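You operate a simulated robot arm through the tools that you are given. There is no shell and no other tool. Be economical: measure what you need, move in short steps, check, and stop when the job is done.

You are at the controls of a simulated two-armed robot. One attempt, no reset.

JOB
Tip one scoop of gravel and one of sand into the orange tub.
Fine: hardly any spilt; the scoop is left on the paving bed, the gravel bin's lid shut again.
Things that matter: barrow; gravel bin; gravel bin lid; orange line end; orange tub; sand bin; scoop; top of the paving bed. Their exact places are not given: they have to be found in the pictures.

Only the result counts: the job must be done as asked and must still hold three seconds after the hand-in. Knocking over, shifting, dropping, spilling or breaking anything else fails it. Lids that push on must go on centred and level and be pressed home; caps that screw on are set level and turned clockwise until they are tight.

ROBOT AND FRAMES
Two 7-joint arms with two-finger parallel grippers on one trunk, on a base that drives. Base frame: it is fixed to the floor where the robot stands at the start and does not move with it; the origin is under the middle of the robot, x ahead of it, y to its left, z up; the surface under the hand at the start is at about z = 0.66. Readings come in m, rad, newtons and seconds.
The left shoulder is at the start at [0.232, 0.171, 1.001], the right one opposite. Places, roughly: barrow [0.7, 1.7, 0.2]; gravel bin [0.7, 0.2, 0.3]; gravel bin lid [0.7, 0.2, 0.6]; sand bin [0.7, 0.6, 0.3]; top of the paving bed [0.8, -0.5, 0.7]. Payload 4.4 kg a hand.
The TCP of each hand is the grasp point between the finger pads, 0.023 m short of the fingertips. In the tool frame z runs along the fingers and y along their closing line. The gripper opens to 0.094 m. The fingers are 0.038 m wide and 0.01 m thick; the gripper's body (0.054 by 0.096 m) begins 0.039 m behind the TCP.
Orientation is that of the tool frame in the base frame, as [roll, pitch, yaw] about the fixed x, y, z axes, in that order (R = Rz(yaw) Ry(pitch) Rx(roll)). With the fingers straight down and closing along the base's y, the tool's x points along the base's -x, its y along +y and its z along -z.

CONTROLS
- The arms move only by the tool nudge_tool. It takes "left_targets", "right_targets" or both (then of equal length, played together; a hand with none holds still); each is a list of rows, each an object (a shift or turn left out is 0, a gripper value left out holds the last) with "delta_pos": the shift along the tool's x, y, z in units of 40 mm (1.0 is 40 mm), a list of three; "turn": the turn, a rotation vector about the tool's x, y, z in units of 5 degrees (1.0 is 5 degrees), a list of three; "gripper": the gripper command, from -1 (shut) to 1 (fully open), values between in proportion. In form: [{"delta_pos": [dx, dy, dz], "turn": [ax, ay, az], "gripper": gripper}, ...]. A call has 1 to 8 rows; each row shifts and turns the commanded pose from where the row before left it, along the tool's axes as they then stand. A call with a number of a shift or a turn outside -1 to 1 is refused whole. Rows are played at 5 a second. More than 0.05 m and 0.15 rad between two rows, or a gripper value outside its range, and nothing of the call is played. A pose out of reach is approached as far as the arm can. The call stops where the force on the tool passes 80 N (or 10 N more than at its start, if that is more) or the arm is blocked; 0.2 s more then pass. The fingers move at their own pace (about 0.072 m/s each) and stop on an object; they squeeze with about 24 N. The grip force told is the motor's: it shows also when the fingers shut on nothing. Time passes only in rows, and 0.2 s behind the last, so rows that do not move let the fingers close. The reply holds the time, the measured pose of the TCP, the force on the tool along the base axes, the opening and the grip force, in the units named above and with some noise, with the torque about the TCP (base axes, N m) and any sound that the robot's microphone picked up.
- Cameras (640 x 400 px; columns grow to the right, rows downward): "scene" is now at [0.3786, 0.0115, 1.1356]; the picture's right is [0.01, -1.00, 0.00], its down [-0.56, -0.01, -0.83] and it looks along [0.83, 0.01, -0.56] (base axes); focal length 214 px, centre (320, 200). "left" rides on the left gripper at [0.086, -0.016, -0.074] in its tool frame; the picture's right is [0.18, 0.98, 0.00], its down [-0.58, 0.11, -0.81] and it looks along [-0.79, 0.15, 0.59] (tool axes); focal length 243 px, centre (320, 200). "right" rides on the right gripper at [0.087, 0.016, -0.074] in its tool frame; the picture's right is [-0.18, 0.98, 0.00], its down [-0.58, -0.11, -0.81] and it looks along [-0.79, -0.15, 0.59] (tool axes); focal length 243 px, centre (320, 200).
- get_image(camera): a new picture of that camera. No time passes.
- slide_trunk(by): slides the trunk up (or, below 0, down) by that many m; the arms and the scene camera ride with it, the base frame stays. It gives what a move gives, with no picture.
- drive_base(legs): drives the robot by 1 to 6 legs, each [ahead, left, turn to the left] in m, m and rad, along the robot's own axes; the way and the turn of a leg run together, so that a leg with both is an arc; at most 1.5 m and 3.142 rad a leg. The arms and the cameras ride along, it lands a little off, and it stops where it bumps. It gives what a move gives.
- aim_head(pan, tilt): turns the head with the scene camera to pan (to the left, within 1.396 rad either way) and tilt (down, from -0.506 to 1.204), counted from straight ahead of the robot. It gives what a move gives.
- locate(camera, pixels): for up to 12 pixels [column, row] of the newest picture of that camera ("zoom" is the newest enlarged one), the place [x, y, z] in the base frame of the surface seen there, good to about 0.003 m, but the place of the scene camera against the robot may be out by one fixed shift of up to 0.025 m in any direction. No time passes.
- close_up(camera, box): a new picture of the part [left, top, right, bottom] of that camera's present view, enlarged. No time passes.
- finish_job(): hands the job in; it is judged then, once.

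Work in short steps. Measure before you move; look again where a grasp or a placing could have gone wrong, and mend it. You have 80 turns and 70 pictures in all, those below and enlarged ones among them. Open the grippers and draw the arms clear of the work before you hand the job in, unless the task says otherwise; then end with one line.

The tools are called after "Call:" by a JSON object that holds its "api" and its "payload". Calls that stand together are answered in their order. nudge_tool: Moves the arms, as the interface text tells. Its arguments: {"type":"object","properties":{"left_targets":{"type":"array","items":{"type":"object","properties":{"delta_pos":{"type":"array","items":{"type":"number"}},"turn":{"type":"array","items":{"type":"number"}},"gripper":{"type":"number"}}}},"right_targets":{"type":"array","items":{"type":"object","properties":{"delta_pos":{"type":"array","items":{"type":"number"}},"turn":{"type":"array","items":{"type":"number"}},"gripper":{"type":"number"}}}}},"required":[]} The other tools are called the same way: slide_trunk (by) slides the trunk up or down; drive_base (legs) drives the base; aim_head (pan, tilt) turns the head that bears the scene camera; get_image (camera) takes a picture; locate (camera, pixels) gives the place of the surface under pixels of a picture; close_up (camera, box) takes an enlarged picture of a part of a camera's view; finish_job () hands the job in.

At the start:

```text
clock: 0.0
left_tcp_pos: [0.5613, 0.198, 1.1777]
left_tcp_rot: [3.141, 0.002, -3.141]
left_ft_force: [0.3, -0.2, -0.4]
left_wrist_torque: [-0.01, 0.06, 0.02]
left_width: 0.0941
left_gripper_force: 0.2
right_tcp_pos: [0.5398, -0.2193, 1.1921]
right_tcp_rot: [3.138, -0.002, 3.14]
right_ft_force: [-0.2, 0.0, 0.2]
right_wrist_torque: [0.01, 0.01, -0.01]
right_width: 0.0941
right_gripper_force: 0.0
trunk travel left (down, up): [-0.025, 0.363]
robot x, y, heading: [0.0002, -0.0023, 0.0]
head pan, tilt: [0.01, 0.595]
```

scene: 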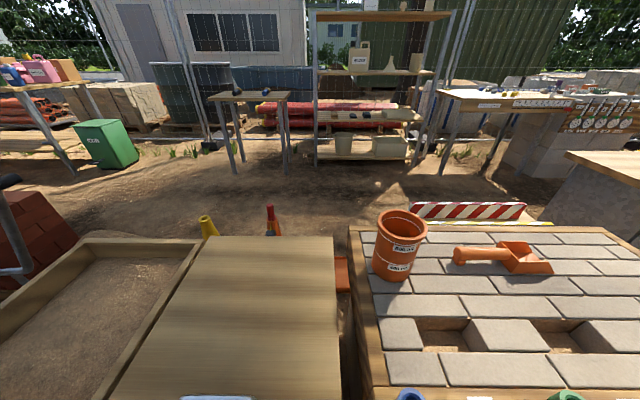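
right: 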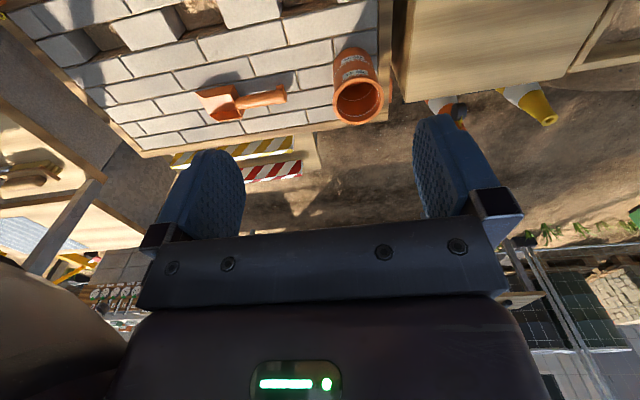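
left: 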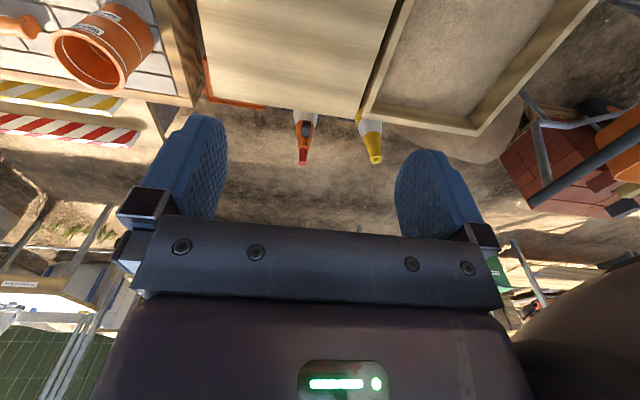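

I see the tub near (400,245), the scoop near (505,256), the lid at (240,310) and sand at (90,300). I'll zoom in on the labels and look down at the lid.

Call:
{"api": "close_up", "payload": {"camera": "scene", "box": [340, 190, 640, 390]}}

Call:
{"api": "locate", "payload": {"camera": "scene", "pixels": [[460, 256], [500, 253], [515, 243], [550, 268], [402, 215], [380, 222], [428, 230], [200, 238], [333, 238], [338, 390], [120, 395], [80, 300]]}}

Call:
{"api": "aim_head", "payload": {"pan": 0.3, "tilt": 1.0}}

Call:
{"api": "get_image", "payload": {"camera": "scene"}}

```text
2.00 times, centred on (490, 290) of scene
```

zoom: 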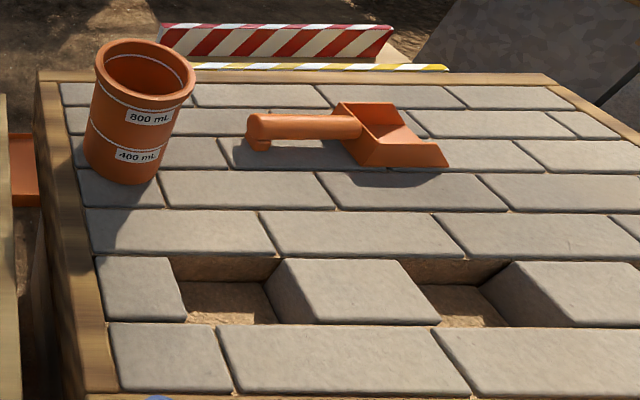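

```text
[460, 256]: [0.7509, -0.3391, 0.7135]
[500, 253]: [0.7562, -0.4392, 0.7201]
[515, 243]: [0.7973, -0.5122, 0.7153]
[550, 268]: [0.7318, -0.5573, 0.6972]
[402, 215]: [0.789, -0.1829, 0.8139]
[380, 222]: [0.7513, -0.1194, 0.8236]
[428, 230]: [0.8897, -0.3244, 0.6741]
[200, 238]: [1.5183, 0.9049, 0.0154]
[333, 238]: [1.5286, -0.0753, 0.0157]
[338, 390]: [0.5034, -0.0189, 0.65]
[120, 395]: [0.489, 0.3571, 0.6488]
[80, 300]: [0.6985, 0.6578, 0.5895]
```

```text
clock: 0.9
left_tcp_pos: [0.5621, 0.1995, 1.1777]
left_tcp_rot: [3.141, 0.001, 3.141]
left_ft_force: [0.0, 0.2, -0.6]
left_wrist_torque: [0.0, -0.01, 0.01]
left_width: 0.0941
left_gripper_force: 0.0
right_tcp_pos: [0.5396, -0.2204, 1.1926]
right_tcp_rot: [3.137, 0.0, 3.142]
right_ft_force: [-0.4, 0.0, 0.0]
right_wrist_torque: [0.03, 0.01, -0.01]
right_width: 0.0938
right_gripper_force: 0.0
trunk travel left (down, up): [-0.025, 0.363]
robot x, y, heading: [-0.0011, 0.0025, -0.002]
head pan, tilt: [0.3, 1.0]
```

```text
65 pictures are left
```

scene: 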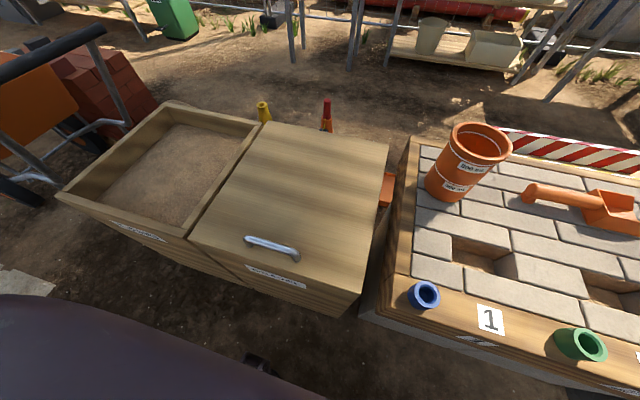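

Handle is at (272,248). I'll zoom in on the labels and the orange item by the bin.

Call:
{"api": "close_up", "payload": {"camera": "scene", "box": [180, 90, 420, 320]}}

Call:
{"api": "close_up", "payload": {"camera": "scene", "box": [360, 100, 640, 370]}}

Call:
{"api": "locate", "payload": {"camera": "scene", "pixels": [[248, 240], [272, 246], [298, 255], [258, 127], [388, 147], [190, 240], [352, 294], [386, 188], [325, 115], [178, 106], [62, 196], [150, 170]]}}

```text
1.74 times, centred on (300, 205) of scene
```

zoom: 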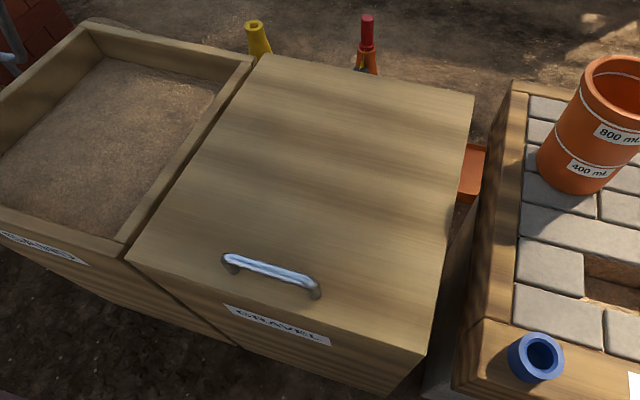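

```text
1.48 times, centred on (500, 235) of scene
```

zoom: 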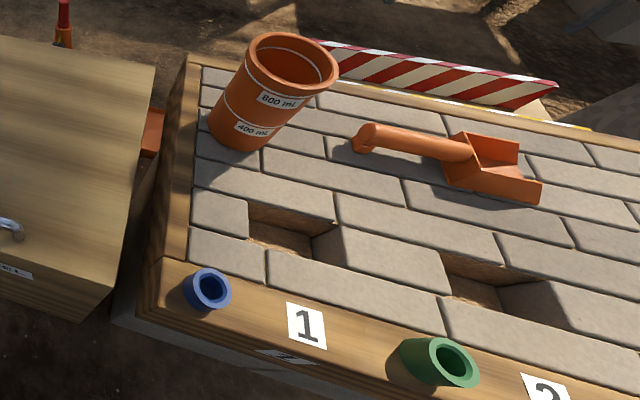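

```text
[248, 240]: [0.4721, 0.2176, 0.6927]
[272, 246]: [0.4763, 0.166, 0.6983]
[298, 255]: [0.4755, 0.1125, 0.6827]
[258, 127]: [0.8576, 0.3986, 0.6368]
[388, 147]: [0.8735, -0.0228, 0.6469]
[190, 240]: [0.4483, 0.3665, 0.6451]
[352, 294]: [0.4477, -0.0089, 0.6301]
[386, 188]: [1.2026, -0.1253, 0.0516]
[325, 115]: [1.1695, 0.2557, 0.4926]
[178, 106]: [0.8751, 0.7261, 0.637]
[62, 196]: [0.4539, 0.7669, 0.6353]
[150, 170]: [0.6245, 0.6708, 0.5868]
```

Next I look to the right of the bed, and measure tub and scoop with the right wrist camera (which has no fixed shift).

Call:
{"api": "aim_head", "payload": {"pan": -0.5, "tilt": 0.85}}

Call:
{"api": "get_image", "payload": {"camera": "scene"}}

Call:
{"api": "locate", "payload": {"camera": "scene", "pixels": [[320, 200]]}}

Call:
{"api": "locate", "payload": {"camera": "right", "pixels": [[283, 92], [240, 101], [212, 92], [225, 115], [356, 82], [336, 100], [378, 95], [358, 120], [300, 110]]}}

Call:
{"api": "locate", "payload": {"camera": "left", "pixels": [[205, 98], [357, 118], [397, 5], [365, 110], [475, 130], [450, 60]]}}

```text
clock: 2.0
left_tcp_pos: [0.5617, 0.199, 1.1772]
left_tcp_rot: [3.141, 0.0, -3.141]
left_ft_force: [0.2, 0.8, 0.3]
left_wrist_torque: [0.03, 0.01, -0.03]
left_width: 0.0942
left_gripper_force: 0.1
right_tcp_pos: [0.5396, -0.2197, 1.1928]
right_tcp_rot: [3.138, 0.0, 3.14]
right_ft_force: [-0.2, -0.8, 0.4]
right_wrist_torque: [-0.01, 0.02, 0.04]
right_width: 0.0942
right_gripper_force: 0.0
trunk travel left (down, up): [-0.025, 0.363]
robot x, y, heading: [0.0011, -0.0015, -0.002]
head pan, tilt: [-0.499, 0.85]
```

```text
62 pictures are left
```

scene: 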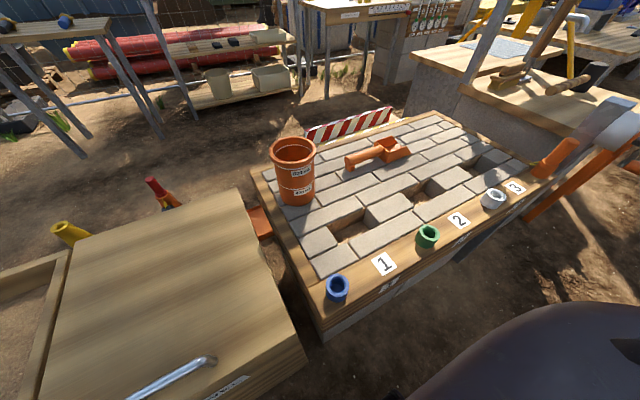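

```text
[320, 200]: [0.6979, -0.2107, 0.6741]
```

```text
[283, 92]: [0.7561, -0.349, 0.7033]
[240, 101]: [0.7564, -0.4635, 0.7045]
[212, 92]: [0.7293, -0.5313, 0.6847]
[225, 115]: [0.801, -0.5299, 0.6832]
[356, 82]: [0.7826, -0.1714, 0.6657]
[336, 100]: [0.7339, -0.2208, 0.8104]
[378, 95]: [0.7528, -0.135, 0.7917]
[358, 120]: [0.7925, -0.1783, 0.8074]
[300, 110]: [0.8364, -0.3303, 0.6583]
```

```text
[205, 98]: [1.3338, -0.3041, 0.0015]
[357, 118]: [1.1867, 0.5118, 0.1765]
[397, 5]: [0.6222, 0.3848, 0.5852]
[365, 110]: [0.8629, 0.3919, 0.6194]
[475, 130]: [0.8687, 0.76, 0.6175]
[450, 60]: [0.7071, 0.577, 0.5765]
```

The wrist cameras put the bed at z=0.658 and the scoop handle at about (0.756, -0.35 to -0.46, top 0.704), so scene readings run about 15 mm high. I yaw both hands 90° so they close along x, and lower them to about z 0.85.

Call:
{"api": "nudge_tool", "payload": {"left_targets": [{"delta_pos": [0, 0, 0.45], "turn": [0, 0, 1]}, {"delta_pos": [0, 0, 0.45], "turn": [0, 0, 1]}, {"delta_pos": [0, 0, 0.45], "turn": [0, 0, 1]}, {"delta_pos": [0, 0, 0.45], "turn": [0, 0, 1]}, {"delta_pos": [0, 0, 0.45], "turn": [0, 0, 1]}, {"delta_pos": [0, 0, 0.45], "turn": [0, 0, 1]}, {"delta_pos": [0, 0, 0.45], "turn": [0, 0, 1]}, {"delta_pos": [0, 0, 0.45], "turn": [0, 0, 1]}], "right_targets": [{"delta_pos": [0, 0, 0.45], "turn": [0, 0, 1]}, {"delta_pos": [0, 0, 0.45], "turn": [0, 0, 1]}, {"delta_pos": [0, 0, 0.45], "turn": [0, 0, 1]}, {"delta_pos": [0, 0, 0.45], "turn": [0, 0, 1]}, {"delta_pos": [0, 0, 0.45], "turn": [0, 0, 1]}, {"delta_pos": [0, 0, 0.45], "turn": [0, 0, 1]}, {"delta_pos": [0, 0, 0.45], "turn": [0, 0, 1]}, {"delta_pos": [0, 0, 0.45], "turn": [0, 0, 1]}]}}

Call:
{"api": "nudge_tool", "payload": {"left_targets": [{"delta_pos": [0, 0, 0.45], "turn": [0, 0, 1]}, {"delta_pos": [0, 0, 0.45], "turn": [0, 0, 1]}, {"delta_pos": [0, 0, 0.45], "turn": [0, 0, 1]}, {"delta_pos": [0, 0, 0.45], "turn": [0, 0, 1]}, {"delta_pos": [0, 0, 0.45], "turn": [0, 0, 1]}, {"delta_pos": [0, 0, 0.45], "turn": [0, 0, 1]}, {"delta_pos": [0, 0, 0.45], "turn": [0, 0, 1]}, {"delta_pos": [0, 0, 0.45], "turn": [0, 0, 1]}], "right_targets": [{"delta_pos": [0, 0, 0.45], "turn": [0, 0, 1]}, {"delta_pos": [0, 0, 0.45], "turn": [0, 0, 1]}, {"delta_pos": [0, 0, 0.45], "turn": [0, 0, 1]}, {"delta_pos": [0, 0, 0.45], "turn": [0, 0, 1]}, {"delta_pos": [0, 0, 0.45], "turn": [0, 0, 1]}, {"delta_pos": [0, 0, 0.45], "turn": [0, 0, 1]}, {"delta_pos": [0, 0, 0.45], "turn": [0, 0, 1]}, {"delta_pos": [0, 0, 0.45], "turn": [0, 0, 1]}]}}

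Call:
{"api": "nudge_tool", "payload": {"left_targets": [{"turn": [0, 0, 1]}, {"turn": [0, 0, 1]}, {"delta_pos": [0, -1, 0], "turn": [-1, 0, 0]}, {"delta_pos": [0, -1, 0], "turn": [-1, 0, 0]}, {"delta_pos": [0, -1, 0], "turn": [-1, 0, 0]}, {"turn": [-1, 0, 0]}, {"turn": [-1, 0, 0]}, {"turn": [-1, 0, 0]}], "right_targets": [{"turn": [0, 0, 1]}, {"turn": [0, 0, 1]}, {"delta_pos": [-0.75, 0.9, 0]}, {"delta_pos": [-0.75, 0.9, 0]}, {"delta_pos": [-0.75, 0.9, 0]}, {"delta_pos": [-0.75, 0.9, 0]}, {"delta_pos": [-0.75, 0.9, 0]}, {"delta_pos": [-0.75, 0.9, 0]}]}}

Call:
{"api": "get_image", "payload": {"camera": "right"}}

Call:
{"api": "get_image", "payload": {"camera": "left"}}

```text
clock: 3.8
left_tcp_pos: [0.5616, 0.198, 1.0321]
left_tcp_rot: [3.141, 0.0, 2.442]
left_ft_force: [-0.9, 0.5, 0.4]
left_wrist_torque: [0.0, 0.0, 0.01]
left_width: 0.0938
left_gripper_force: 0.0
right_tcp_pos: [0.5413, -0.2189, 1.0485]
right_tcp_rot: [3.138, -0.001, 2.441]
right_ft_force: [-0.6, 0.9, -0.3]
right_wrist_torque: [0.0, 0.01, -0.01]
right_width: 0.0939
right_gripper_force: 0.0
trunk travel left (down, up): [-0.025, 0.363]
robot x, y, heading: [0.0008, -0.0028, 0.001]
head pan, tilt: [-0.499, 0.85]
```

```text
clock: 5.6
left_tcp_pos: [0.5617, 0.1983, 0.8878]
left_tcp_rot: [-3.141, -0.002, 1.744]
left_ft_force: [-0.3, 0.1, 0.1]
left_wrist_torque: [-0.02, 0.01, 0.01]
left_width: 0.094
left_gripper_force: 0.2
right_tcp_pos: [0.5415, -0.2173, 0.904]
right_tcp_rot: [3.14, -0.004, 1.745]
right_ft_force: [0.4, 0.4, -0.7]
right_wrist_torque: [0.01, -0.01, 0.01]
right_width: 0.0941
right_gripper_force: 0.1
trunk travel left (down, up): [-0.025, 0.363]
robot x, y, heading: [-0.0008, -0.0002, -0.002]
head pan, tilt: [-0.499, 0.85]
```

```text
clock: 7.4
left_tcp_pos: [0.6207, 0.2521, 0.8687]
left_tcp_rot: [2.619, -0.002, 1.572]
left_ft_force: [0.5, -0.4, 0.8]
left_wrist_torque: [0.02, 0.0, 0.01]
left_width: 0.0942
left_gripper_force: 0.1
left hand out of reach, approached as far as the arm can: row 3, 4, 5, 6, 7, 8
right_tcp_pos: [0.7562, -0.4, 0.902]
right_tcp_rot: [-3.14, -0.003, 1.574]
right_ft_force: [0.6, 0.3, 0.0]
right_wrist_torque: [0.0, 0.0, 0.0]
right_width: 0.0942
right_gripper_force: 0.0
trunk travel left (down, up): [-0.025, 0.363]
robot x, y, heading: [-0.0, -0.0003, 0.001]
head pan, tilt: [-0.499, 0.85]
```

```text
61 pictures are left
```

right: 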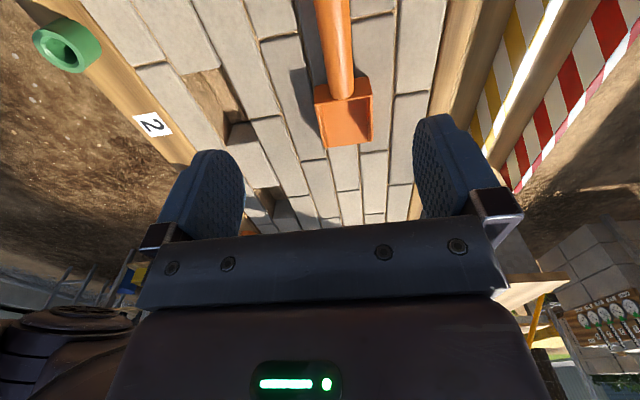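

```text
60 pictures are left
```

left: 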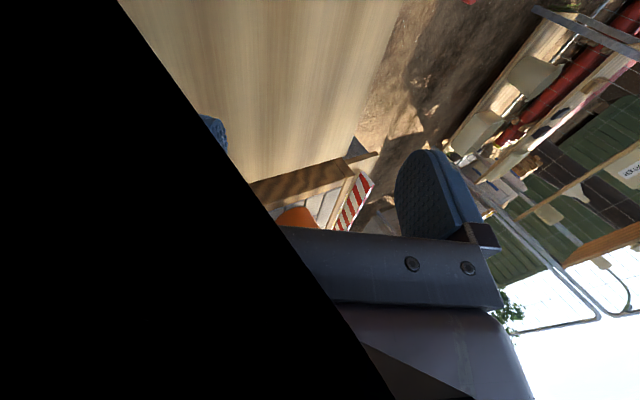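

The right hand is over the scoop, with the handle at (335,50). I measure it before descending.

Call:
{"api": "locate", "payload": {"camera": "right", "pixels": [[333, 10], [336, 50], [340, 90], [325, 50], [352, 50], [318, 100], [372, 97], [325, 145], [371, 142], [300, 50], [345, 115]]}}

Call:
{"api": "close_up", "payload": {"camera": "right", "box": [260, 0, 420, 160]}}

```text
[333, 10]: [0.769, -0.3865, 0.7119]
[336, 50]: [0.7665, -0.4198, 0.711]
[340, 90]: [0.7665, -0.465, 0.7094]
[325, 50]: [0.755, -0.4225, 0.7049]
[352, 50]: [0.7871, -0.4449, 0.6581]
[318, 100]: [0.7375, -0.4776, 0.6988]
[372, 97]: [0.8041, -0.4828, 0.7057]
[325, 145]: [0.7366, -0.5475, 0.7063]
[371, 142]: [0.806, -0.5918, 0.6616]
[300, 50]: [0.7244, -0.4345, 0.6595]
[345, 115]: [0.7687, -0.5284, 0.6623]
```

```text
2.50 times, centred on (340, 80) of right
```

zoom: 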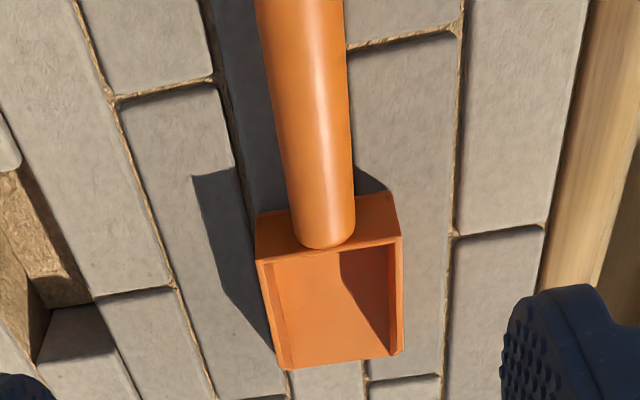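

Handle centreline is x≈0.767, z≈0.697, and the blade back is at y≈-0.475. I grip near the blade at y≈-0.446 and close.

Call:
{"api": "nudge_tool", "payload": {"right_targets": [{"delta_pos": [-0.6, 0.27, 0.8]}, {"delta_pos": [-0.55, 0, 0.9]}, {"delta_pos": [0, 0, 0.9]}, {"delta_pos": [0, 0, 0.9]}, {"delta_pos": [0, 0, 0.9]}, {"delta_pos": [0, 0, 0.75]}, {}]}}

Call:
{"api": "nudge_tool", "payload": {"right_targets": [{"gripper": -1}, {"gripper": -1}, {"gripper": -1}, {"gripper": -1}, {"gripper": -1}]}}

Call:
{"api": "get_image", "payload": {"camera": "right"}}

```text
clock: 9.0
left_tcp_pos: [0.6201, 0.2507, 0.8702]
left_tcp_rot: [2.619, -0.001, 1.571]
left_ft_force: [-0.2, -0.3, 0.1]
left_wrist_torque: [-0.02, -0.01, -0.04]
left_width: 0.094
left_gripper_force: 0.1
right_tcp_pos: [0.7668, -0.4439, 0.6992]
right_tcp_rot: [3.14, -0.003, 1.571]
right_ft_force: [-0.4, 0.1, -0.4]
right_wrist_torque: [0.0, 0.03, 0.0]
right_width: 0.0939
right_gripper_force: 0.1
trunk travel left (down, up): [-0.025, 0.363]
robot x, y, heading: [-0.0042, -0.0026, 0.006]
head pan, tilt: [-0.499, 0.85]
```

```text
clock: 10.2
left_tcp_pos: [0.6195, 0.2512, 0.8684]
left_tcp_rot: [2.618, 0.001, 1.57]
left_ft_force: [-0.4, -0.8, 0.4]
left_wrist_torque: [0.01, 0.01, 0.02]
left_width: 0.0939
left_gripper_force: 0.0
right_tcp_pos: [0.7669, -0.444, 0.7001]
right_tcp_rot: [-3.14, -0.002, 1.571]
right_ft_force: [0.2, -0.5, -0.4]
right_wrist_torque: [0.01, 0.0, 0.01]
right_width: 0.0309
right_gripper_force: 23.9
trunk travel left (down, up): [-0.025, 0.363]
robot x, y, heading: [-0.0044, 0.0029, -0.003]
head pan, tilt: [-0.499, 0.85]
```

```text
58 pictures are left
```

right: 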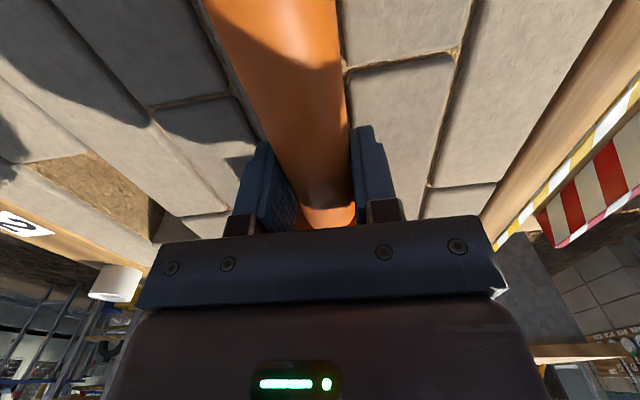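

The scoop is gripped (0.031 m). I raise the trunk 0.2 m, which lifts the scoop and gives the left arm room, then untilt the left hand.

Call:
{"api": "slide_trunk", "payload": {"by": 0.2}}

Call:
{"api": "nudge_tool", "payload": {"left_targets": [{"delta_pos": [-0.355, 0, 0], "turn": [1, 0, 0]}, {"delta_pos": [-0.355, 0, 0], "turn": [1, 0, 0]}, {"delta_pos": [-0.355, 0, 0], "turn": [1, 0, 0]}, {"delta_pos": [-0.355, 0, 0], "turn": [1, 0, 0]}, {"delta_pos": [-0.355, 0, 0], "turn": [1, 0, 0]}, {"delta_pos": [-0.355, 0, 0], "turn": [1, 0, 0]}]}}

Call:
{"api": "get_image", "payload": {"camera": "left"}}

Call:
{"api": "get_image", "payload": {"camera": "right"}}

```text
clock: 12.4
left_tcp_pos: [0.6198, 0.251, 1.0674]
left_tcp_rot: [2.62, 0.001, 1.57]
left_ft_force: [0.0, -0.4, -0.5]
left_wrist_torque: [-0.01, 0.01, -0.02]
left_width: 0.0942
left_gripper_force: 0.1
right_tcp_pos: [0.7669, -0.4442, 0.8964]
right_tcp_rot: [-3.14, -0.002, 1.571]
right_ft_force: [1.1, 0.0, -1.2]
right_wrist_torque: [0.04, 0.0, 0.01]
right_width: 0.0307
right_gripper_force: 23.5
trunk travel left (down, up): [-0.225, 0.163]
robot x, y, heading: [-0.0009, 0.0006, 0.006]
head pan, tilt: [-0.499, 0.85]
```

```text
clock: 13.8
left_tcp_pos: [0.621, 0.165, 1.0689]
left_tcp_rot: [-3.141, 0.0, 1.57]
left_ft_force: [0.1, 0.8, 0.5]
left_wrist_torque: [0.01, 0.01, 0.01]
left_width: 0.0941
left_gripper_force: 0.0
right_tcp_pos: [0.7666, -0.4447, 0.8982]
right_tcp_rot: [-3.141, -0.002, 1.571]
right_ft_force: [0.2, -0.6, -1.2]
right_wrist_torque: [0.01, 0.01, -0.01]
right_width: 0.0307
right_gripper_force: 23.6
trunk travel left (down, up): [-0.225, 0.163]
robot x, y, heading: [-0.0002, -0.0021, -0.005]
head pan, tilt: [-0.499, 0.85]
```

```text
57 pictures are left
```

left: 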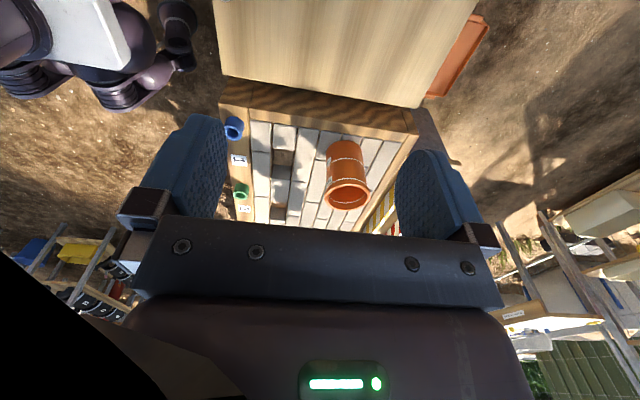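

```text
56 pictures are left
```

right: 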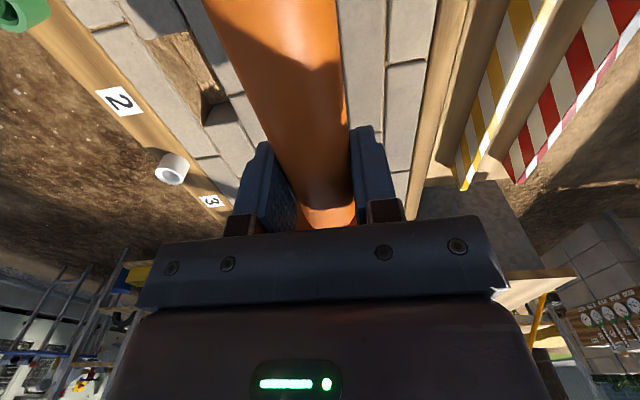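

Left hand is upright at (0.621,0.165,1.069). I move it back and down to just above the handle, then check with the scene camera.

Call:
{"api": "nudge_tool", "payload": {"left_targets": [{"delta_pos": [0, -0.6, 0.9]}, {"delta_pos": [0, -0.6, 0.9]}, {"delta_pos": [0, -0.6, 0.9]}, {"delta_pos": [0, -0.6, 0.9]}, {"delta_pos": [0, -0.6, 0.9]}, {"delta_pos": [0, -0.65, 0.9]}, {"delta_pos": [0, 0, 0.9]}]}}

Call:
{"api": "aim_head", "payload": {"pan": 0.3, "tilt": 1.0}}

Call:
{"api": "get_image", "payload": {"camera": "scene"}}

Call:
{"api": "get_image", "payload": {"camera": "left"}}

```text
clock: 15.4
left_tcp_pos: [0.4766, 0.1642, 0.8169]
left_tcp_rot: [-3.141, -0.001, 1.571]
left_ft_force: [0.9, -0.6, 0.5]
left_wrist_torque: [-0.03, -0.01, -0.01]
left_width: 0.0943
left_gripper_force: 0.0
right_tcp_pos: [0.7671, -0.444, 0.8976]
right_tcp_rot: [-3.141, -0.003, 1.57]
right_ft_force: [-0.4, -0.7, -1.5]
right_wrist_torque: [0.02, 0.01, 0.01]
right_width: 0.0307
right_gripper_force: 23.6
trunk travel left (down, up): [-0.225, 0.163]
robot x, y, heading: [0.0004, -0.0019, -0.004]
head pan, tilt: [-0.499, 0.85]
```

```text
clock: 16.5
left_tcp_pos: [0.4764, 0.1661, 0.8178]
left_tcp_rot: [3.141, -0.001, 1.571]
left_ft_force: [0.2, 0.6, -0.5]
left_wrist_torque: [0.03, 0.0, 0.01]
left_width: 0.0941
left_gripper_force: 0.0
right_tcp_pos: [0.7662, -0.445, 0.8981]
right_tcp_rot: [3.141, -0.003, 1.57]
right_ft_force: [-0.3, -0.2, -1.2]
right_wrist_torque: [0.02, -0.02, 0.0]
right_width: 0.0307
right_gripper_force: 24.5
trunk travel left (down, up): [-0.225, 0.163]
robot x, y, heading: [0.0012, 0.0028, 0.003]
head pan, tilt: [0.3, 1.0]
```

```text
55 pictures are left
```

scene: 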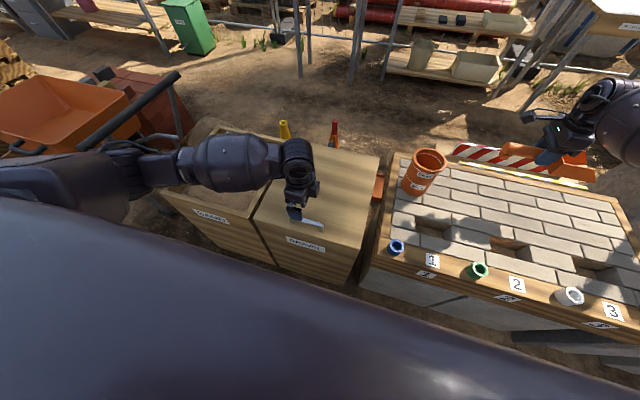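

```text
54 pictures are left
```

left: 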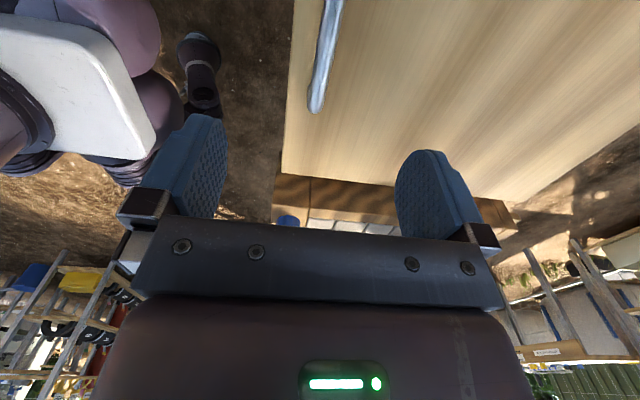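

Handle visible at (330,20)–(317,100) in the left picture; I measure it.

Call:
{"api": "locate", "payload": {"camera": "left", "pixels": [[332, 8], [327, 35], [322, 65], [318, 90], [316, 106], [290, 120], [283, 168], [500, 195], [360, 100]]}}

Call:
{"api": "close_up", "payload": {"camera": "left", "box": [260, 0, 420, 120]}}

```text
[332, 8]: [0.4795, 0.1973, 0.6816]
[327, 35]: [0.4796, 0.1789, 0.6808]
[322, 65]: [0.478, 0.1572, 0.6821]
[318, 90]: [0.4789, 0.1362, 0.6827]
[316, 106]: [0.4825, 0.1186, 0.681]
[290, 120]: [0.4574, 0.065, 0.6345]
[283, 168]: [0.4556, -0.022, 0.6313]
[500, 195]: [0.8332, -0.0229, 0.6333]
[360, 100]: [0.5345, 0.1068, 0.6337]
```

```text
3.33 times, centred on (340, 60) of left
```

zoom: 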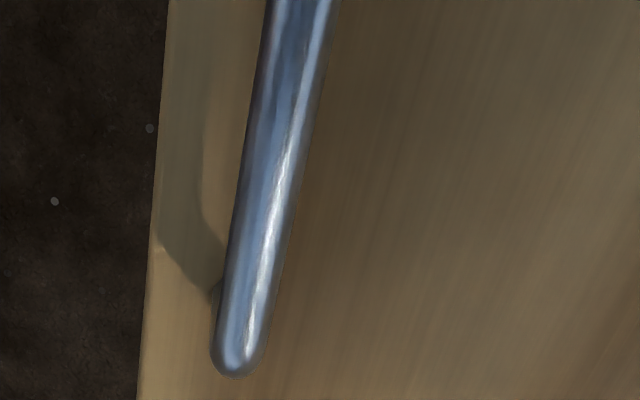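

Bar centre is at about (0.479, 0.16, 0.676) with the lid top at 0.633. I go down and close.

Call:
{"api": "nudge_tool", "payload": {"left_targets": [{"delta_pos": [0, 0.07, 0.9]}, {"delta_pos": [0, 0, 0.9]}, {"delta_pos": [0, 0, 0.9]}, {"delta_pos": [0, 0, 0.8]}, {"gripper": -1}, {"gripper": -1}, {"gripper": -1}, {"gripper": -1}]}}

Call:
{"api": "get_image", "payload": {"camera": "left"}}

```text
clock: 18.3
left_tcp_pos: [0.4807, 0.1652, 0.6766]
left_tcp_rot: [3.139, 0.0, 1.571]
left_ft_force: [9.9, -1.3, -1.2]
left_wrist_torque: [-0.16, -0.1, -0.03]
left_width: 0.016
left_gripper_force: 44.7
right_tcp_pos: [0.7681, -0.4433, 0.8976]
right_tcp_rot: [3.141, -0.003, 1.572]
right_ft_force: [0.5, -1.6, -2.0]
right_wrist_torque: [0.01, -0.03, -0.01]
right_width: 0.0309
right_gripper_force: 23.8
trunk travel left (down, up): [-0.225, 0.163]
robot x, y, heading: [0.0014, -0.0017, -0.002]
head pan, tilt: [0.3, 1.0]
```

```text
52 pictures are left
```

left: 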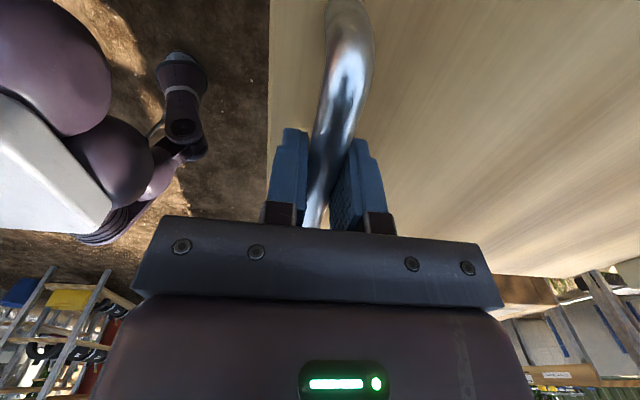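

The bar is gripped (0.016 m). First a small test lift of about 15° along an arc about a hinge at the far edge (x≈0.87), watching the force.

Call:
{"api": "nudge_tool", "payload": {"left_targets": [{"delta_pos": [0, 0.157, -0.845]}, {"delta_pos": [0, 0.23, -0.83]}, {"delta_pos": [0, 0.3, -0.805]}]}}

Call:
{"api": "get_image", "payload": {"camera": "scene"}}

```text
clock: 19.1
left_tcp_pos: [0.5021, 0.1644, 0.7768]
left_tcp_rot: [-3.136, 0.001, 1.567]
left_ft_force: [-28.4, -0.4, 2.6]
left_wrist_torque: [0.18, -0.04, -0.36]
left_width: 0.0158
left_gripper_force: 44.9
right_tcp_pos: [0.766, -0.4438, 0.9001]
right_tcp_rot: [3.139, -0.004, 1.571]
right_ft_force: [-0.3, 0.7, -1.0]
right_wrist_torque: [0.0, 0.0, 0.0]
right_width: 0.0308
right_gripper_force: 24.0
trunk travel left (down, up): [-0.225, 0.163]
robot x, y, heading: [-0.0021, -0.0043, 0.004]
head pan, tilt: [0.3, 1.0]
```

```text
51 pictures are left
```

scene: 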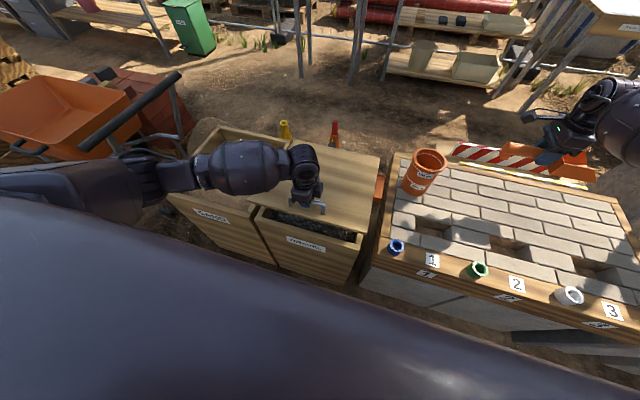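

The lid is hinged at the back, and gravel shows in the gap. The -28 N along x means I am pushing slightly too far forward, so I correct and continue to about 40°.

Call:
{"api": "nudge_tool", "payload": {"left_targets": [{"delta_pos": [0, 0.2, -0.785]}, {"delta_pos": [0, 0.4, -0.755]}, {"delta_pos": [0, 0.47, -0.71]}, {"delta_pos": [0, 0.53, -0.67]}, {"delta_pos": [0, 0.585, -0.62]}]}}

```text
clock: 20.3
left_tcp_pos: [0.5907, 0.1647, 0.9247]
left_tcp_rot: [3.134, 0.003, 1.569]
left_ft_force: [-29.7, -1.8, 23.7]
left_wrist_torque: [-0.35, 0.42, -1.33]
left_width: 0.0157
left_gripper_force: 45.5
right_tcp_pos: [0.764, -0.4449, 0.9017]
right_tcp_rot: [3.136, -0.003, 1.571]
right_ft_force: [0.1, 0.3, -1.7]
right_wrist_torque: [0.04, 0.0, 0.0]
right_width: 0.0305
right_gripper_force: 24.0
trunk travel left (down, up): [-0.225, 0.163]
robot x, y, heading: [0.0001, -0.0012, 0.001]
head pan, tilt: [0.3, 1.0]
```

Fitting the measured points gives a hinge at about (0.899, 0.640) with radius 0.42. I continue on that arc to about 63°.

Call:
{"api": "nudge_tool", "payload": {"left_targets": [{"delta_pos": [0, 0.557, -0.857]}, {"delta_pos": [0, 0.705, -0.5825]}, {"delta_pos": [0, 0.755, -0.5175]}, {"delta_pos": [0, 0.795, -0.4525]}, {"delta_pos": [0, 0.835, -0.38]}]}}

Call:
{"api": "get_image", "payload": {"camera": "scene"}}

```text
clock: 21.5
left_tcp_pos: [0.7395, 0.1653, 1.0282]
left_tcp_rot: [-3.138, 0.001, 1.572]
left_ft_force: [5.1, -11.2, -16.5]
left_wrist_torque: [-0.14, 0.16, -1.6]
left_width: 0.0159
left_gripper_force: 44.4
right_tcp_pos: [0.7693, -0.4442, 0.8977]
right_tcp_rot: [-3.14, -0.005, 1.572]
right_ft_force: [-0.1, 0.5, -2.0]
right_wrist_torque: [0.02, -0.02, 0.0]
right_width: 0.0306
right_gripper_force: 23.9
trunk travel left (down, up): [-0.225, 0.163]
robot x, y, heading: [-0.0013, 0.0015, -0.004]
head pan, tilt: [0.3, 1.0]
```

```text
50 pictures are left
```

scene: 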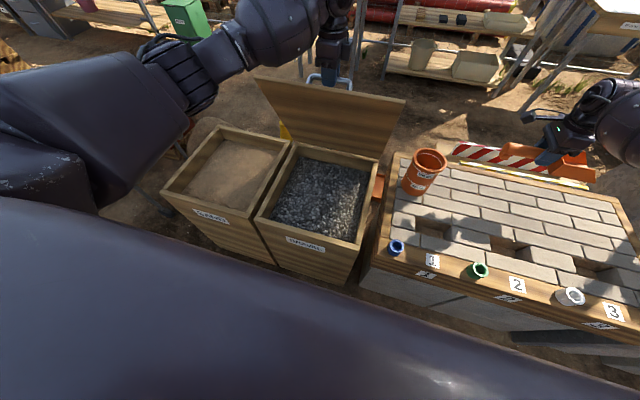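

Forces are small and the bin is opening well. I continue to just past vertical.

Call:
{"api": "nudge_tool", "payload": {"left_targets": [{"delta_pos": [0, 0.86, -0.305]}, {"delta_pos": [0, 0.8875, -0.2275]}, {"delta_pos": [0, 0.9025, -0.1525]}, {"delta_pos": [0, 0.9125, -0.07]}, {"delta_pos": [0, 0.9125, 0]}, {"delta_pos": [0, 0.9125, 0.0875]}]}}

Call:
{"api": "get_image", "payload": {"camera": "scene"}}

```text
clock: 22.9
left_tcp_pos: [0.8331, 0.1616, 1.0619]
left_tcp_rot: [3.137, 0.003, 1.557]
left_ft_force: [-1.6, -36.5, 13.4]
left_wrist_torque: [-0.75, 0.06, -0.46]
left_width: 0.0156
left_gripper_force: 44.4
left hand out of reach, approached as far as the arm can: row 3, 4, 5, 6
right_tcp_pos: [0.7656, -0.4483, 0.8991]
right_tcp_rot: [3.138, -0.006, 1.571]
right_ft_force: [0.5, 0.1, -1.8]
right_wrist_torque: [0.03, 0.02, -0.02]
right_width: 0.0306
right_gripper_force: 23.9
trunk travel left (down, up): [-0.225, 0.163]
robot x, y, heading: [0.0008, -0.0011, -0.001]
head pan, tilt: [0.3, 1.0]
```

```text
49 pictures are left
```

scene: 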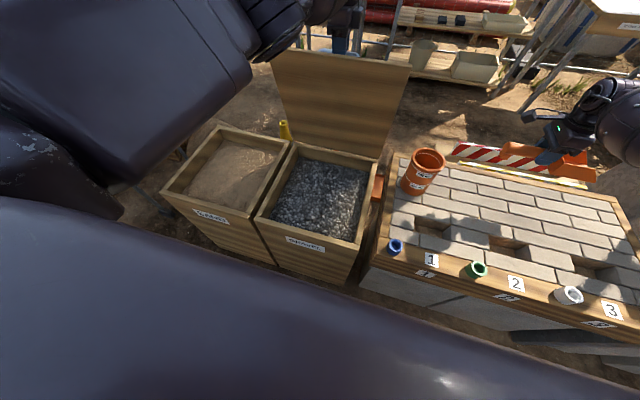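

Left arm is at its reach limit with the lid near 76°. Driving forward about 0.12 m would finish it, so I first check clearance between base and bin with the head tilted down.

Call:
{"api": "aim_head", "payload": {"pan": 0.0, "tilt": 1.204}}

Call:
{"api": "get_image", "payload": {"camera": "scene"}}

Call:
{"api": "locate", "payload": {"camera": "scene", "pixels": [[250, 200], [300, 200], [320, 200], [340, 200], [320, 250], [260, 250], [320, 290], [260, 290], [200, 250], [200, 290], [320, 330], [320, 380]]}}

```text
clock: 23.7
left_tcp_pos: [0.8337, 0.1619, 1.0619]
left_tcp_rot: [3.136, 0.0, 1.564]
left_ft_force: [-0.4, -34.3, 19.3]
left_wrist_torque: [-0.72, 0.03, -0.93]
left_width: 0.0158
left_gripper_force: 45.6
right_tcp_pos: [0.766, -0.4478, 0.8987]
right_tcp_rot: [3.141, -0.007, 1.57]
right_ft_force: [0.4, 0.0, -1.0]
right_wrist_torque: [-0.01, -0.01, 0.01]
right_width: 0.0309
right_gripper_force: 24.1
trunk travel left (down, up): [-0.225, 0.163]
robot x, y, heading: [0.0002, -0.0018, -0.001]
head pan, tilt: [0.0, 1.201]
```

```text
48 pictures are left
```

scene: 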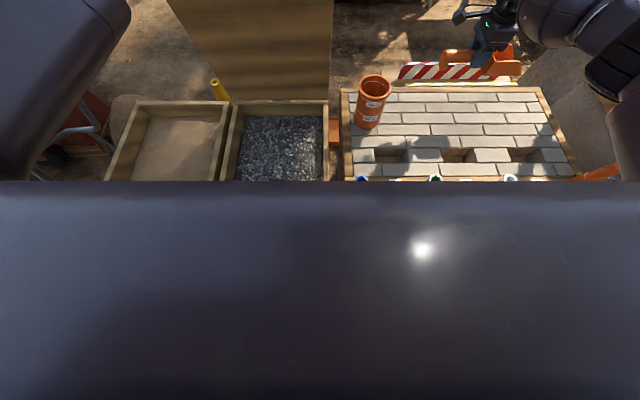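

```text
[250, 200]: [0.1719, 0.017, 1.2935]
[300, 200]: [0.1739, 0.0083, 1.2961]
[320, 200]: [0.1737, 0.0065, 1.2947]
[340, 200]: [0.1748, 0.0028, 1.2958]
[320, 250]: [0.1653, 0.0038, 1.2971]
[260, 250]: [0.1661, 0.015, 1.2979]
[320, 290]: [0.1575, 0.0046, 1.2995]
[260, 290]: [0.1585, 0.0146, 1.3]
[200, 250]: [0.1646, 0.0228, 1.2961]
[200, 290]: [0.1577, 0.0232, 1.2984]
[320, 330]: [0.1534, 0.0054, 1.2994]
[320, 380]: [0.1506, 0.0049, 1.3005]
```

The body blocks that view. In the latest left picture a white plate at (50,170) and a dark post at (182,120) may be the base; I locate those.

Call:
{"api": "locate", "payload": {"camera": "left", "pixels": [[50, 170], [105, 205], [5, 100], [182, 120], [185, 65], [75, 40], [110, 140], [150, 170], [200, 145], [90, 225], [230, 60]]}}

```text
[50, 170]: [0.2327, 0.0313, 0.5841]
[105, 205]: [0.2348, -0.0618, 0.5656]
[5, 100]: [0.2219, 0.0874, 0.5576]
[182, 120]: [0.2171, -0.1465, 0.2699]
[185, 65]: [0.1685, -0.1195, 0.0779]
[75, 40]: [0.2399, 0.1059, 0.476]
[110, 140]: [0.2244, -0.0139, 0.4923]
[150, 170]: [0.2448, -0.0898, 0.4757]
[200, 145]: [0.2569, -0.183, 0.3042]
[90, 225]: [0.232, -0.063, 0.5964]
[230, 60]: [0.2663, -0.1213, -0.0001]
```

The robot's front is at x≈0.26 and the bin front at 0.45, so 0.13 m is clear. I drive ahead, which carries the lid just past vertical.

Call:
{"api": "drive_base", "payload": {"legs": [[0.13, 0, 0]]}}

Call:
{"api": "aim_head", "payload": {"pan": 0.2, "tilt": 0.8}}

Call:
{"api": "get_image", "payload": {"camera": "scene"}}

```text
clock: 25.0
left_tcp_pos: [0.9641, 0.1674, 1.0559]
left_tcp_rot: [-3.139, -0.003, 1.568]
left_ft_force: [1.7, -26.0, 0.5]
left_wrist_torque: [-0.08, 0.08, -1.73]
left_width: 0.0157
left_gripper_force: 44.9
right_tcp_pos: [0.8974, -0.4459, 0.8963]
right_tcp_rot: [3.141, -0.004, 1.573]
right_ft_force: [0.2, -0.1, -1.5]
right_wrist_torque: [0.03, -0.01, 0.0]
right_width: 0.0307
right_gripper_force: 24.2
trunk travel left (down, up): [-0.225, 0.163]
robot x, y, heading: [0.1303, -0.0008, 0.004]
head pan, tilt: [0.0, 1.201]
```

```text
clock: 25.9
left_tcp_pos: [0.9643, 0.1671, 1.054]
left_tcp_rot: [-3.138, 0.003, 1.567]
left_ft_force: [-0.5, -8.9, -2.7]
left_wrist_torque: [-0.11, 0.0, -1.74]
left_width: 0.0158
left_gripper_force: 45.1
right_tcp_pos: [0.8973, -0.4453, 0.8974]
right_tcp_rot: [3.141, -0.003, 1.571]
right_ft_force: [0.0, 0.4, -2.2]
right_wrist_torque: [0.0, -0.03, -0.02]
right_width: 0.0306
right_gripper_force: 23.9
trunk travel left (down, up): [-0.225, 0.163]
robot x, y, heading: [0.1272, -0.002, -0.002]
head pan, tilt: [0.201, 0.799]
```

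```text
47 pictures are left
```

scene: 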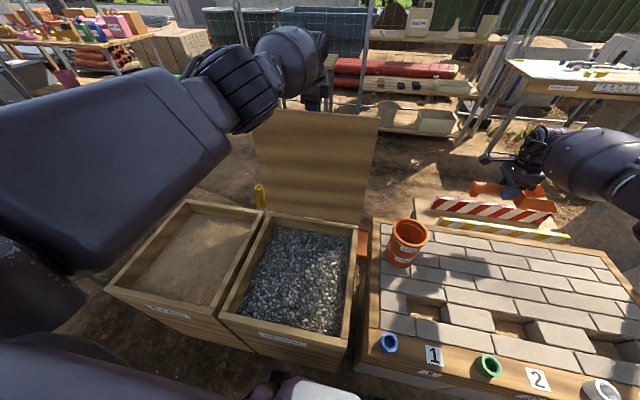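

Lid is at about 94° with almost no load. I open the left gripper — the spread fingers still straddle the bar, so it cannot fall far — and see whether it stays.

Call:
{"api": "nudge_tool", "payload": {"left_targets": [{"gripper": -0.3}, {"gripper": 0.3}, {"gripper": 1}, {"gripper": 1}, {"gripper": 1}, {"gripper": 1}]}}

Call:
{"api": "get_image", "payload": {"camera": "left"}}

Call:
{"api": "get_image", "payload": {"camera": "scene"}}

```text
clock: 27.3
left_tcp_pos: [0.9639, 0.1693, 1.0557]
left_tcp_rot: [-3.138, -0.002, 1.569]
left_ft_force: [2.2, 0.6, 0.3]
left_wrist_torque: [0.02, 0.07, 0.01]
left_width: 0.0935
left_gripper_force: 0.0
right_tcp_pos: [0.8967, -0.4433, 0.898]
right_tcp_rot: [3.142, -0.006, 1.57]
right_ft_force: [0.7, 0.1, -2.2]
right_wrist_torque: [0.0, -0.03, -0.02]
right_width: 0.0307
right_gripper_force: 24.3
trunk travel left (down, up): [-0.225, 0.163]
robot x, y, heading: [0.1312, -0.0003, 0.002]
head pan, tilt: [0.201, 0.799]
```

```text
46 pictures are left
```

left: 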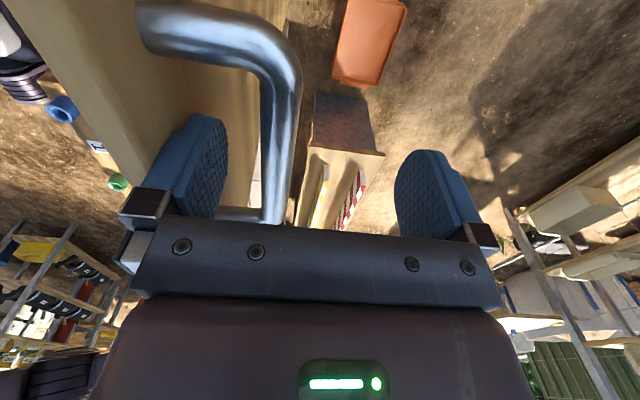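

```text
45 pictures are left
```

scene: 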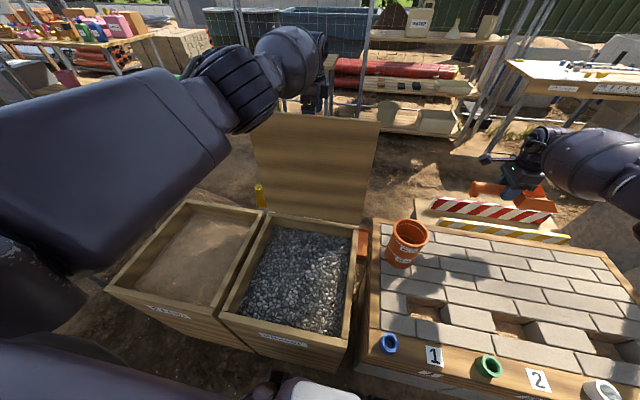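

The bar shifted about 15 mm toward the robot because the inner finger pushed the lid plate. I close the fingers halfway and see whether the lid follows open by itself.

Call:
{"api": "nudge_tool", "payload": {"left_targets": [{"gripper": 0.0}, {"gripper": 0.0}, {"gripper": 0.0}, {"gripper": 0.0}]}}

Call:
{"api": "get_image", "payload": {"camera": "left"}}

```text
clock: 28.3
left_tcp_pos: [0.9634, 0.1699, 1.055]
left_tcp_rot: [-3.137, -0.001, 1.568]
left_ft_force: [-3.5, -1.5, -1.1]
left_wrist_torque: [-0.02, -0.03, -0.05]
left_width: 0.0486
left_gripper_force: 1.6
right_tcp_pos: [0.8974, -0.4436, 0.8985]
right_tcp_rot: [-3.141, -0.004, 1.57]
right_ft_force: [0.6, 0.2, -0.1]
right_wrist_torque: [0.02, 0.0, 0.05]
right_width: 0.0306
right_gripper_force: 24.3
trunk travel left (down, up): [-0.225, 0.163]
robot x, y, heading: [0.1288, 0.002, 0.001]
head pan, tilt: [0.201, 0.799]
```

```text
44 pictures are left
```

left: 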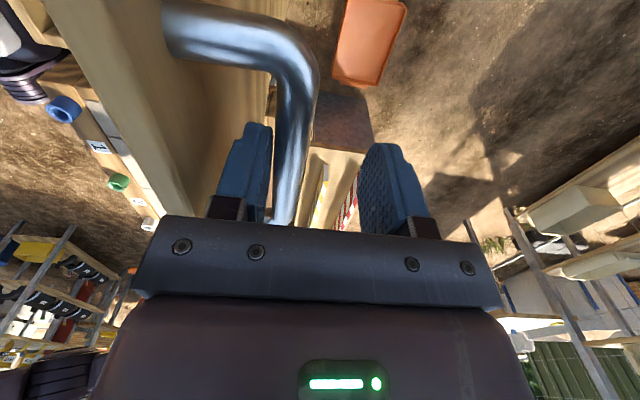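

The bar leans against the inner finger, so it isn't yet stable. I regrip and carry it further (about 100°), tilting the hand with it.

Call:
{"api": "nudge_tool", "payload": {"left_targets": [{"gripper": -1}, {"gripper": -1}, {"delta_pos": [0, 0.3, 0.02], "turn": [-0.8, 0, 0]}, {"delta_pos": [0, 0.3, 0.03], "turn": [-0.8, 0, 0]}, {"delta_pos": [0, 0.3, 0.02], "turn": [-0.8, 0, 0]}, {"delta_pos": [0, 0.3, 0.02]}]}}

```text
clock: 29.7
left_tcp_pos: [0.9964, 0.1692, 1.049]
left_tcp_rot: [2.948, 0.0, 1.568]
left_ft_force: [-31.6, -10.5, -39.9]
left_wrist_torque: [0.36, 0.52, -1.52]
left_width: 0.0156
left_gripper_force: 44.7
left hand out of reach, approached as far as the arm can: row 5, 6
right_tcp_pos: [0.8978, -0.4452, 0.8948]
right_tcp_rot: [-3.14, -0.004, 1.57]
right_ft_force: [1.3, 0.1, -1.3]
right_wrist_torque: [0.0, -0.01, -0.03]
right_width: 0.0306
right_gripper_force: 24.2
trunk travel left (down, up): [-0.225, 0.163]
robot x, y, heading: [0.133, -0.0009, 0.002]
head pan, tilt: [0.201, 0.799]
```

Lid is now at about 98°. I loosen slightly and watch the force and bar.

Call:
{"api": "nudge_tool", "payload": {"left_targets": [{"gripper": -0.2}, {"gripper": -0.2}, {"gripper": -0.2}, {"gripper": -0.2}]}}

Call:
{"api": "get_image", "payload": {"camera": "left"}}

```text
clock: 30.7
left_tcp_pos: [0.9969, 0.1725, 1.0595]
left_tcp_rot: [2.933, 0.0, 1.571]
left_ft_force: [6.3, 0.3, 5.9]
left_wrist_torque: [-0.13, 0.21, 0.06]
left_width: 0.0343
left_gripper_force: 0.0
right_tcp_pos: [0.8975, -0.4451, 0.8986]
right_tcp_rot: [-3.141, -0.003, 1.571]
right_ft_force: [-0.2, 0.3, -0.9]
right_wrist_torque: [0.0, 0.02, 0.0]
right_width: 0.0307
right_gripper_force: 23.9
trunk travel left (down, up): [-0.225, 0.163]
robot x, y, heading: [0.1298, -0.0032, -0.0]
head pan, tilt: [0.201, 0.799]
```

```text
43 pictures are left
```

left: 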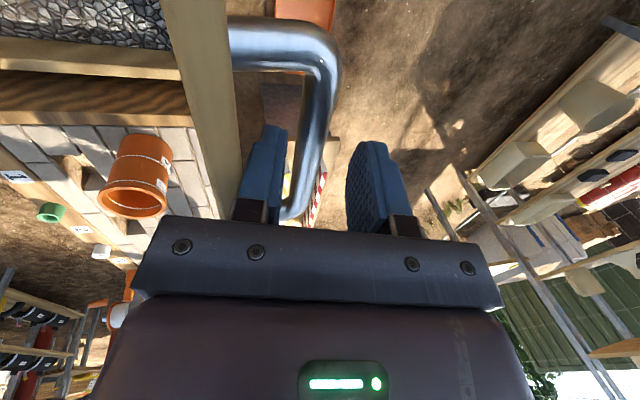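

The lid plate now leans on the hand, and the bar sits free between the fingers. I withdraw straight up in small steps and check that the lid stays.

Call:
{"api": "nudge_tool", "payload": {"left_targets": [{"delta_pos": [0, 0.2, -0.8]}, {"delta_pos": [0, 0.16, -0.8]}, {}, {}]}}

Call:
{"api": "get_image", "payload": {"camera": "left"}}

Call:
{"api": "get_image", "payload": {"camera": "scene"}}

```text
clock: 31.7
left_tcp_pos: [0.9956, 0.172, 1.1243]
left_tcp_rot: [2.937, 0.001, 1.569]
left_ft_force: [-0.2, 0.2, 0.3]
left_wrist_torque: [-0.02, 0.0, 0.0]
left_width: 0.0378
left_gripper_force: 0.1
left hand out of reach, approached as far as the arm can: row 2
right_tcp_pos: [0.8976, -0.4445, 0.8978]
right_tcp_rot: [3.14, -0.004, 1.568]
right_ft_force: [-0.3, -0.5, -1.7]
right_wrist_torque: [0.0, 0.0, -0.02]
right_width: 0.0307
right_gripper_force: 23.7
trunk travel left (down, up): [-0.225, 0.163]
robot x, y, heading: [0.1305, -0.001, -0.003]
head pan, tilt: [0.201, 0.799]
```

```text
42 pictures are left
```

left: 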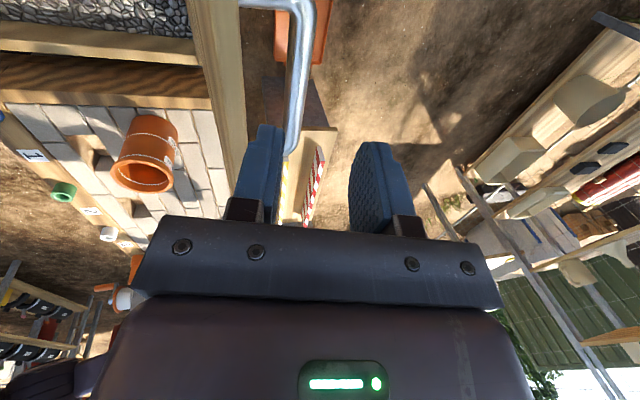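

```text
41 pictures are left
```

scene: 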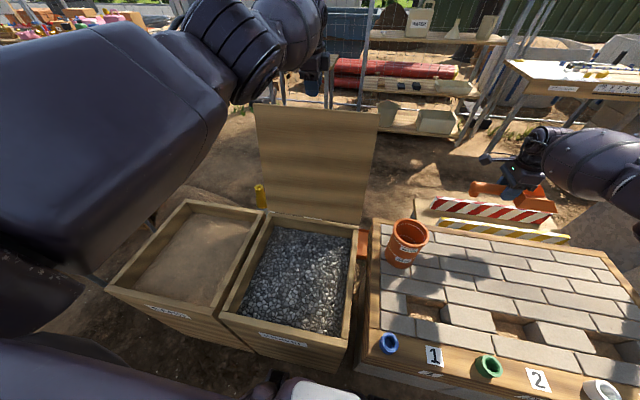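

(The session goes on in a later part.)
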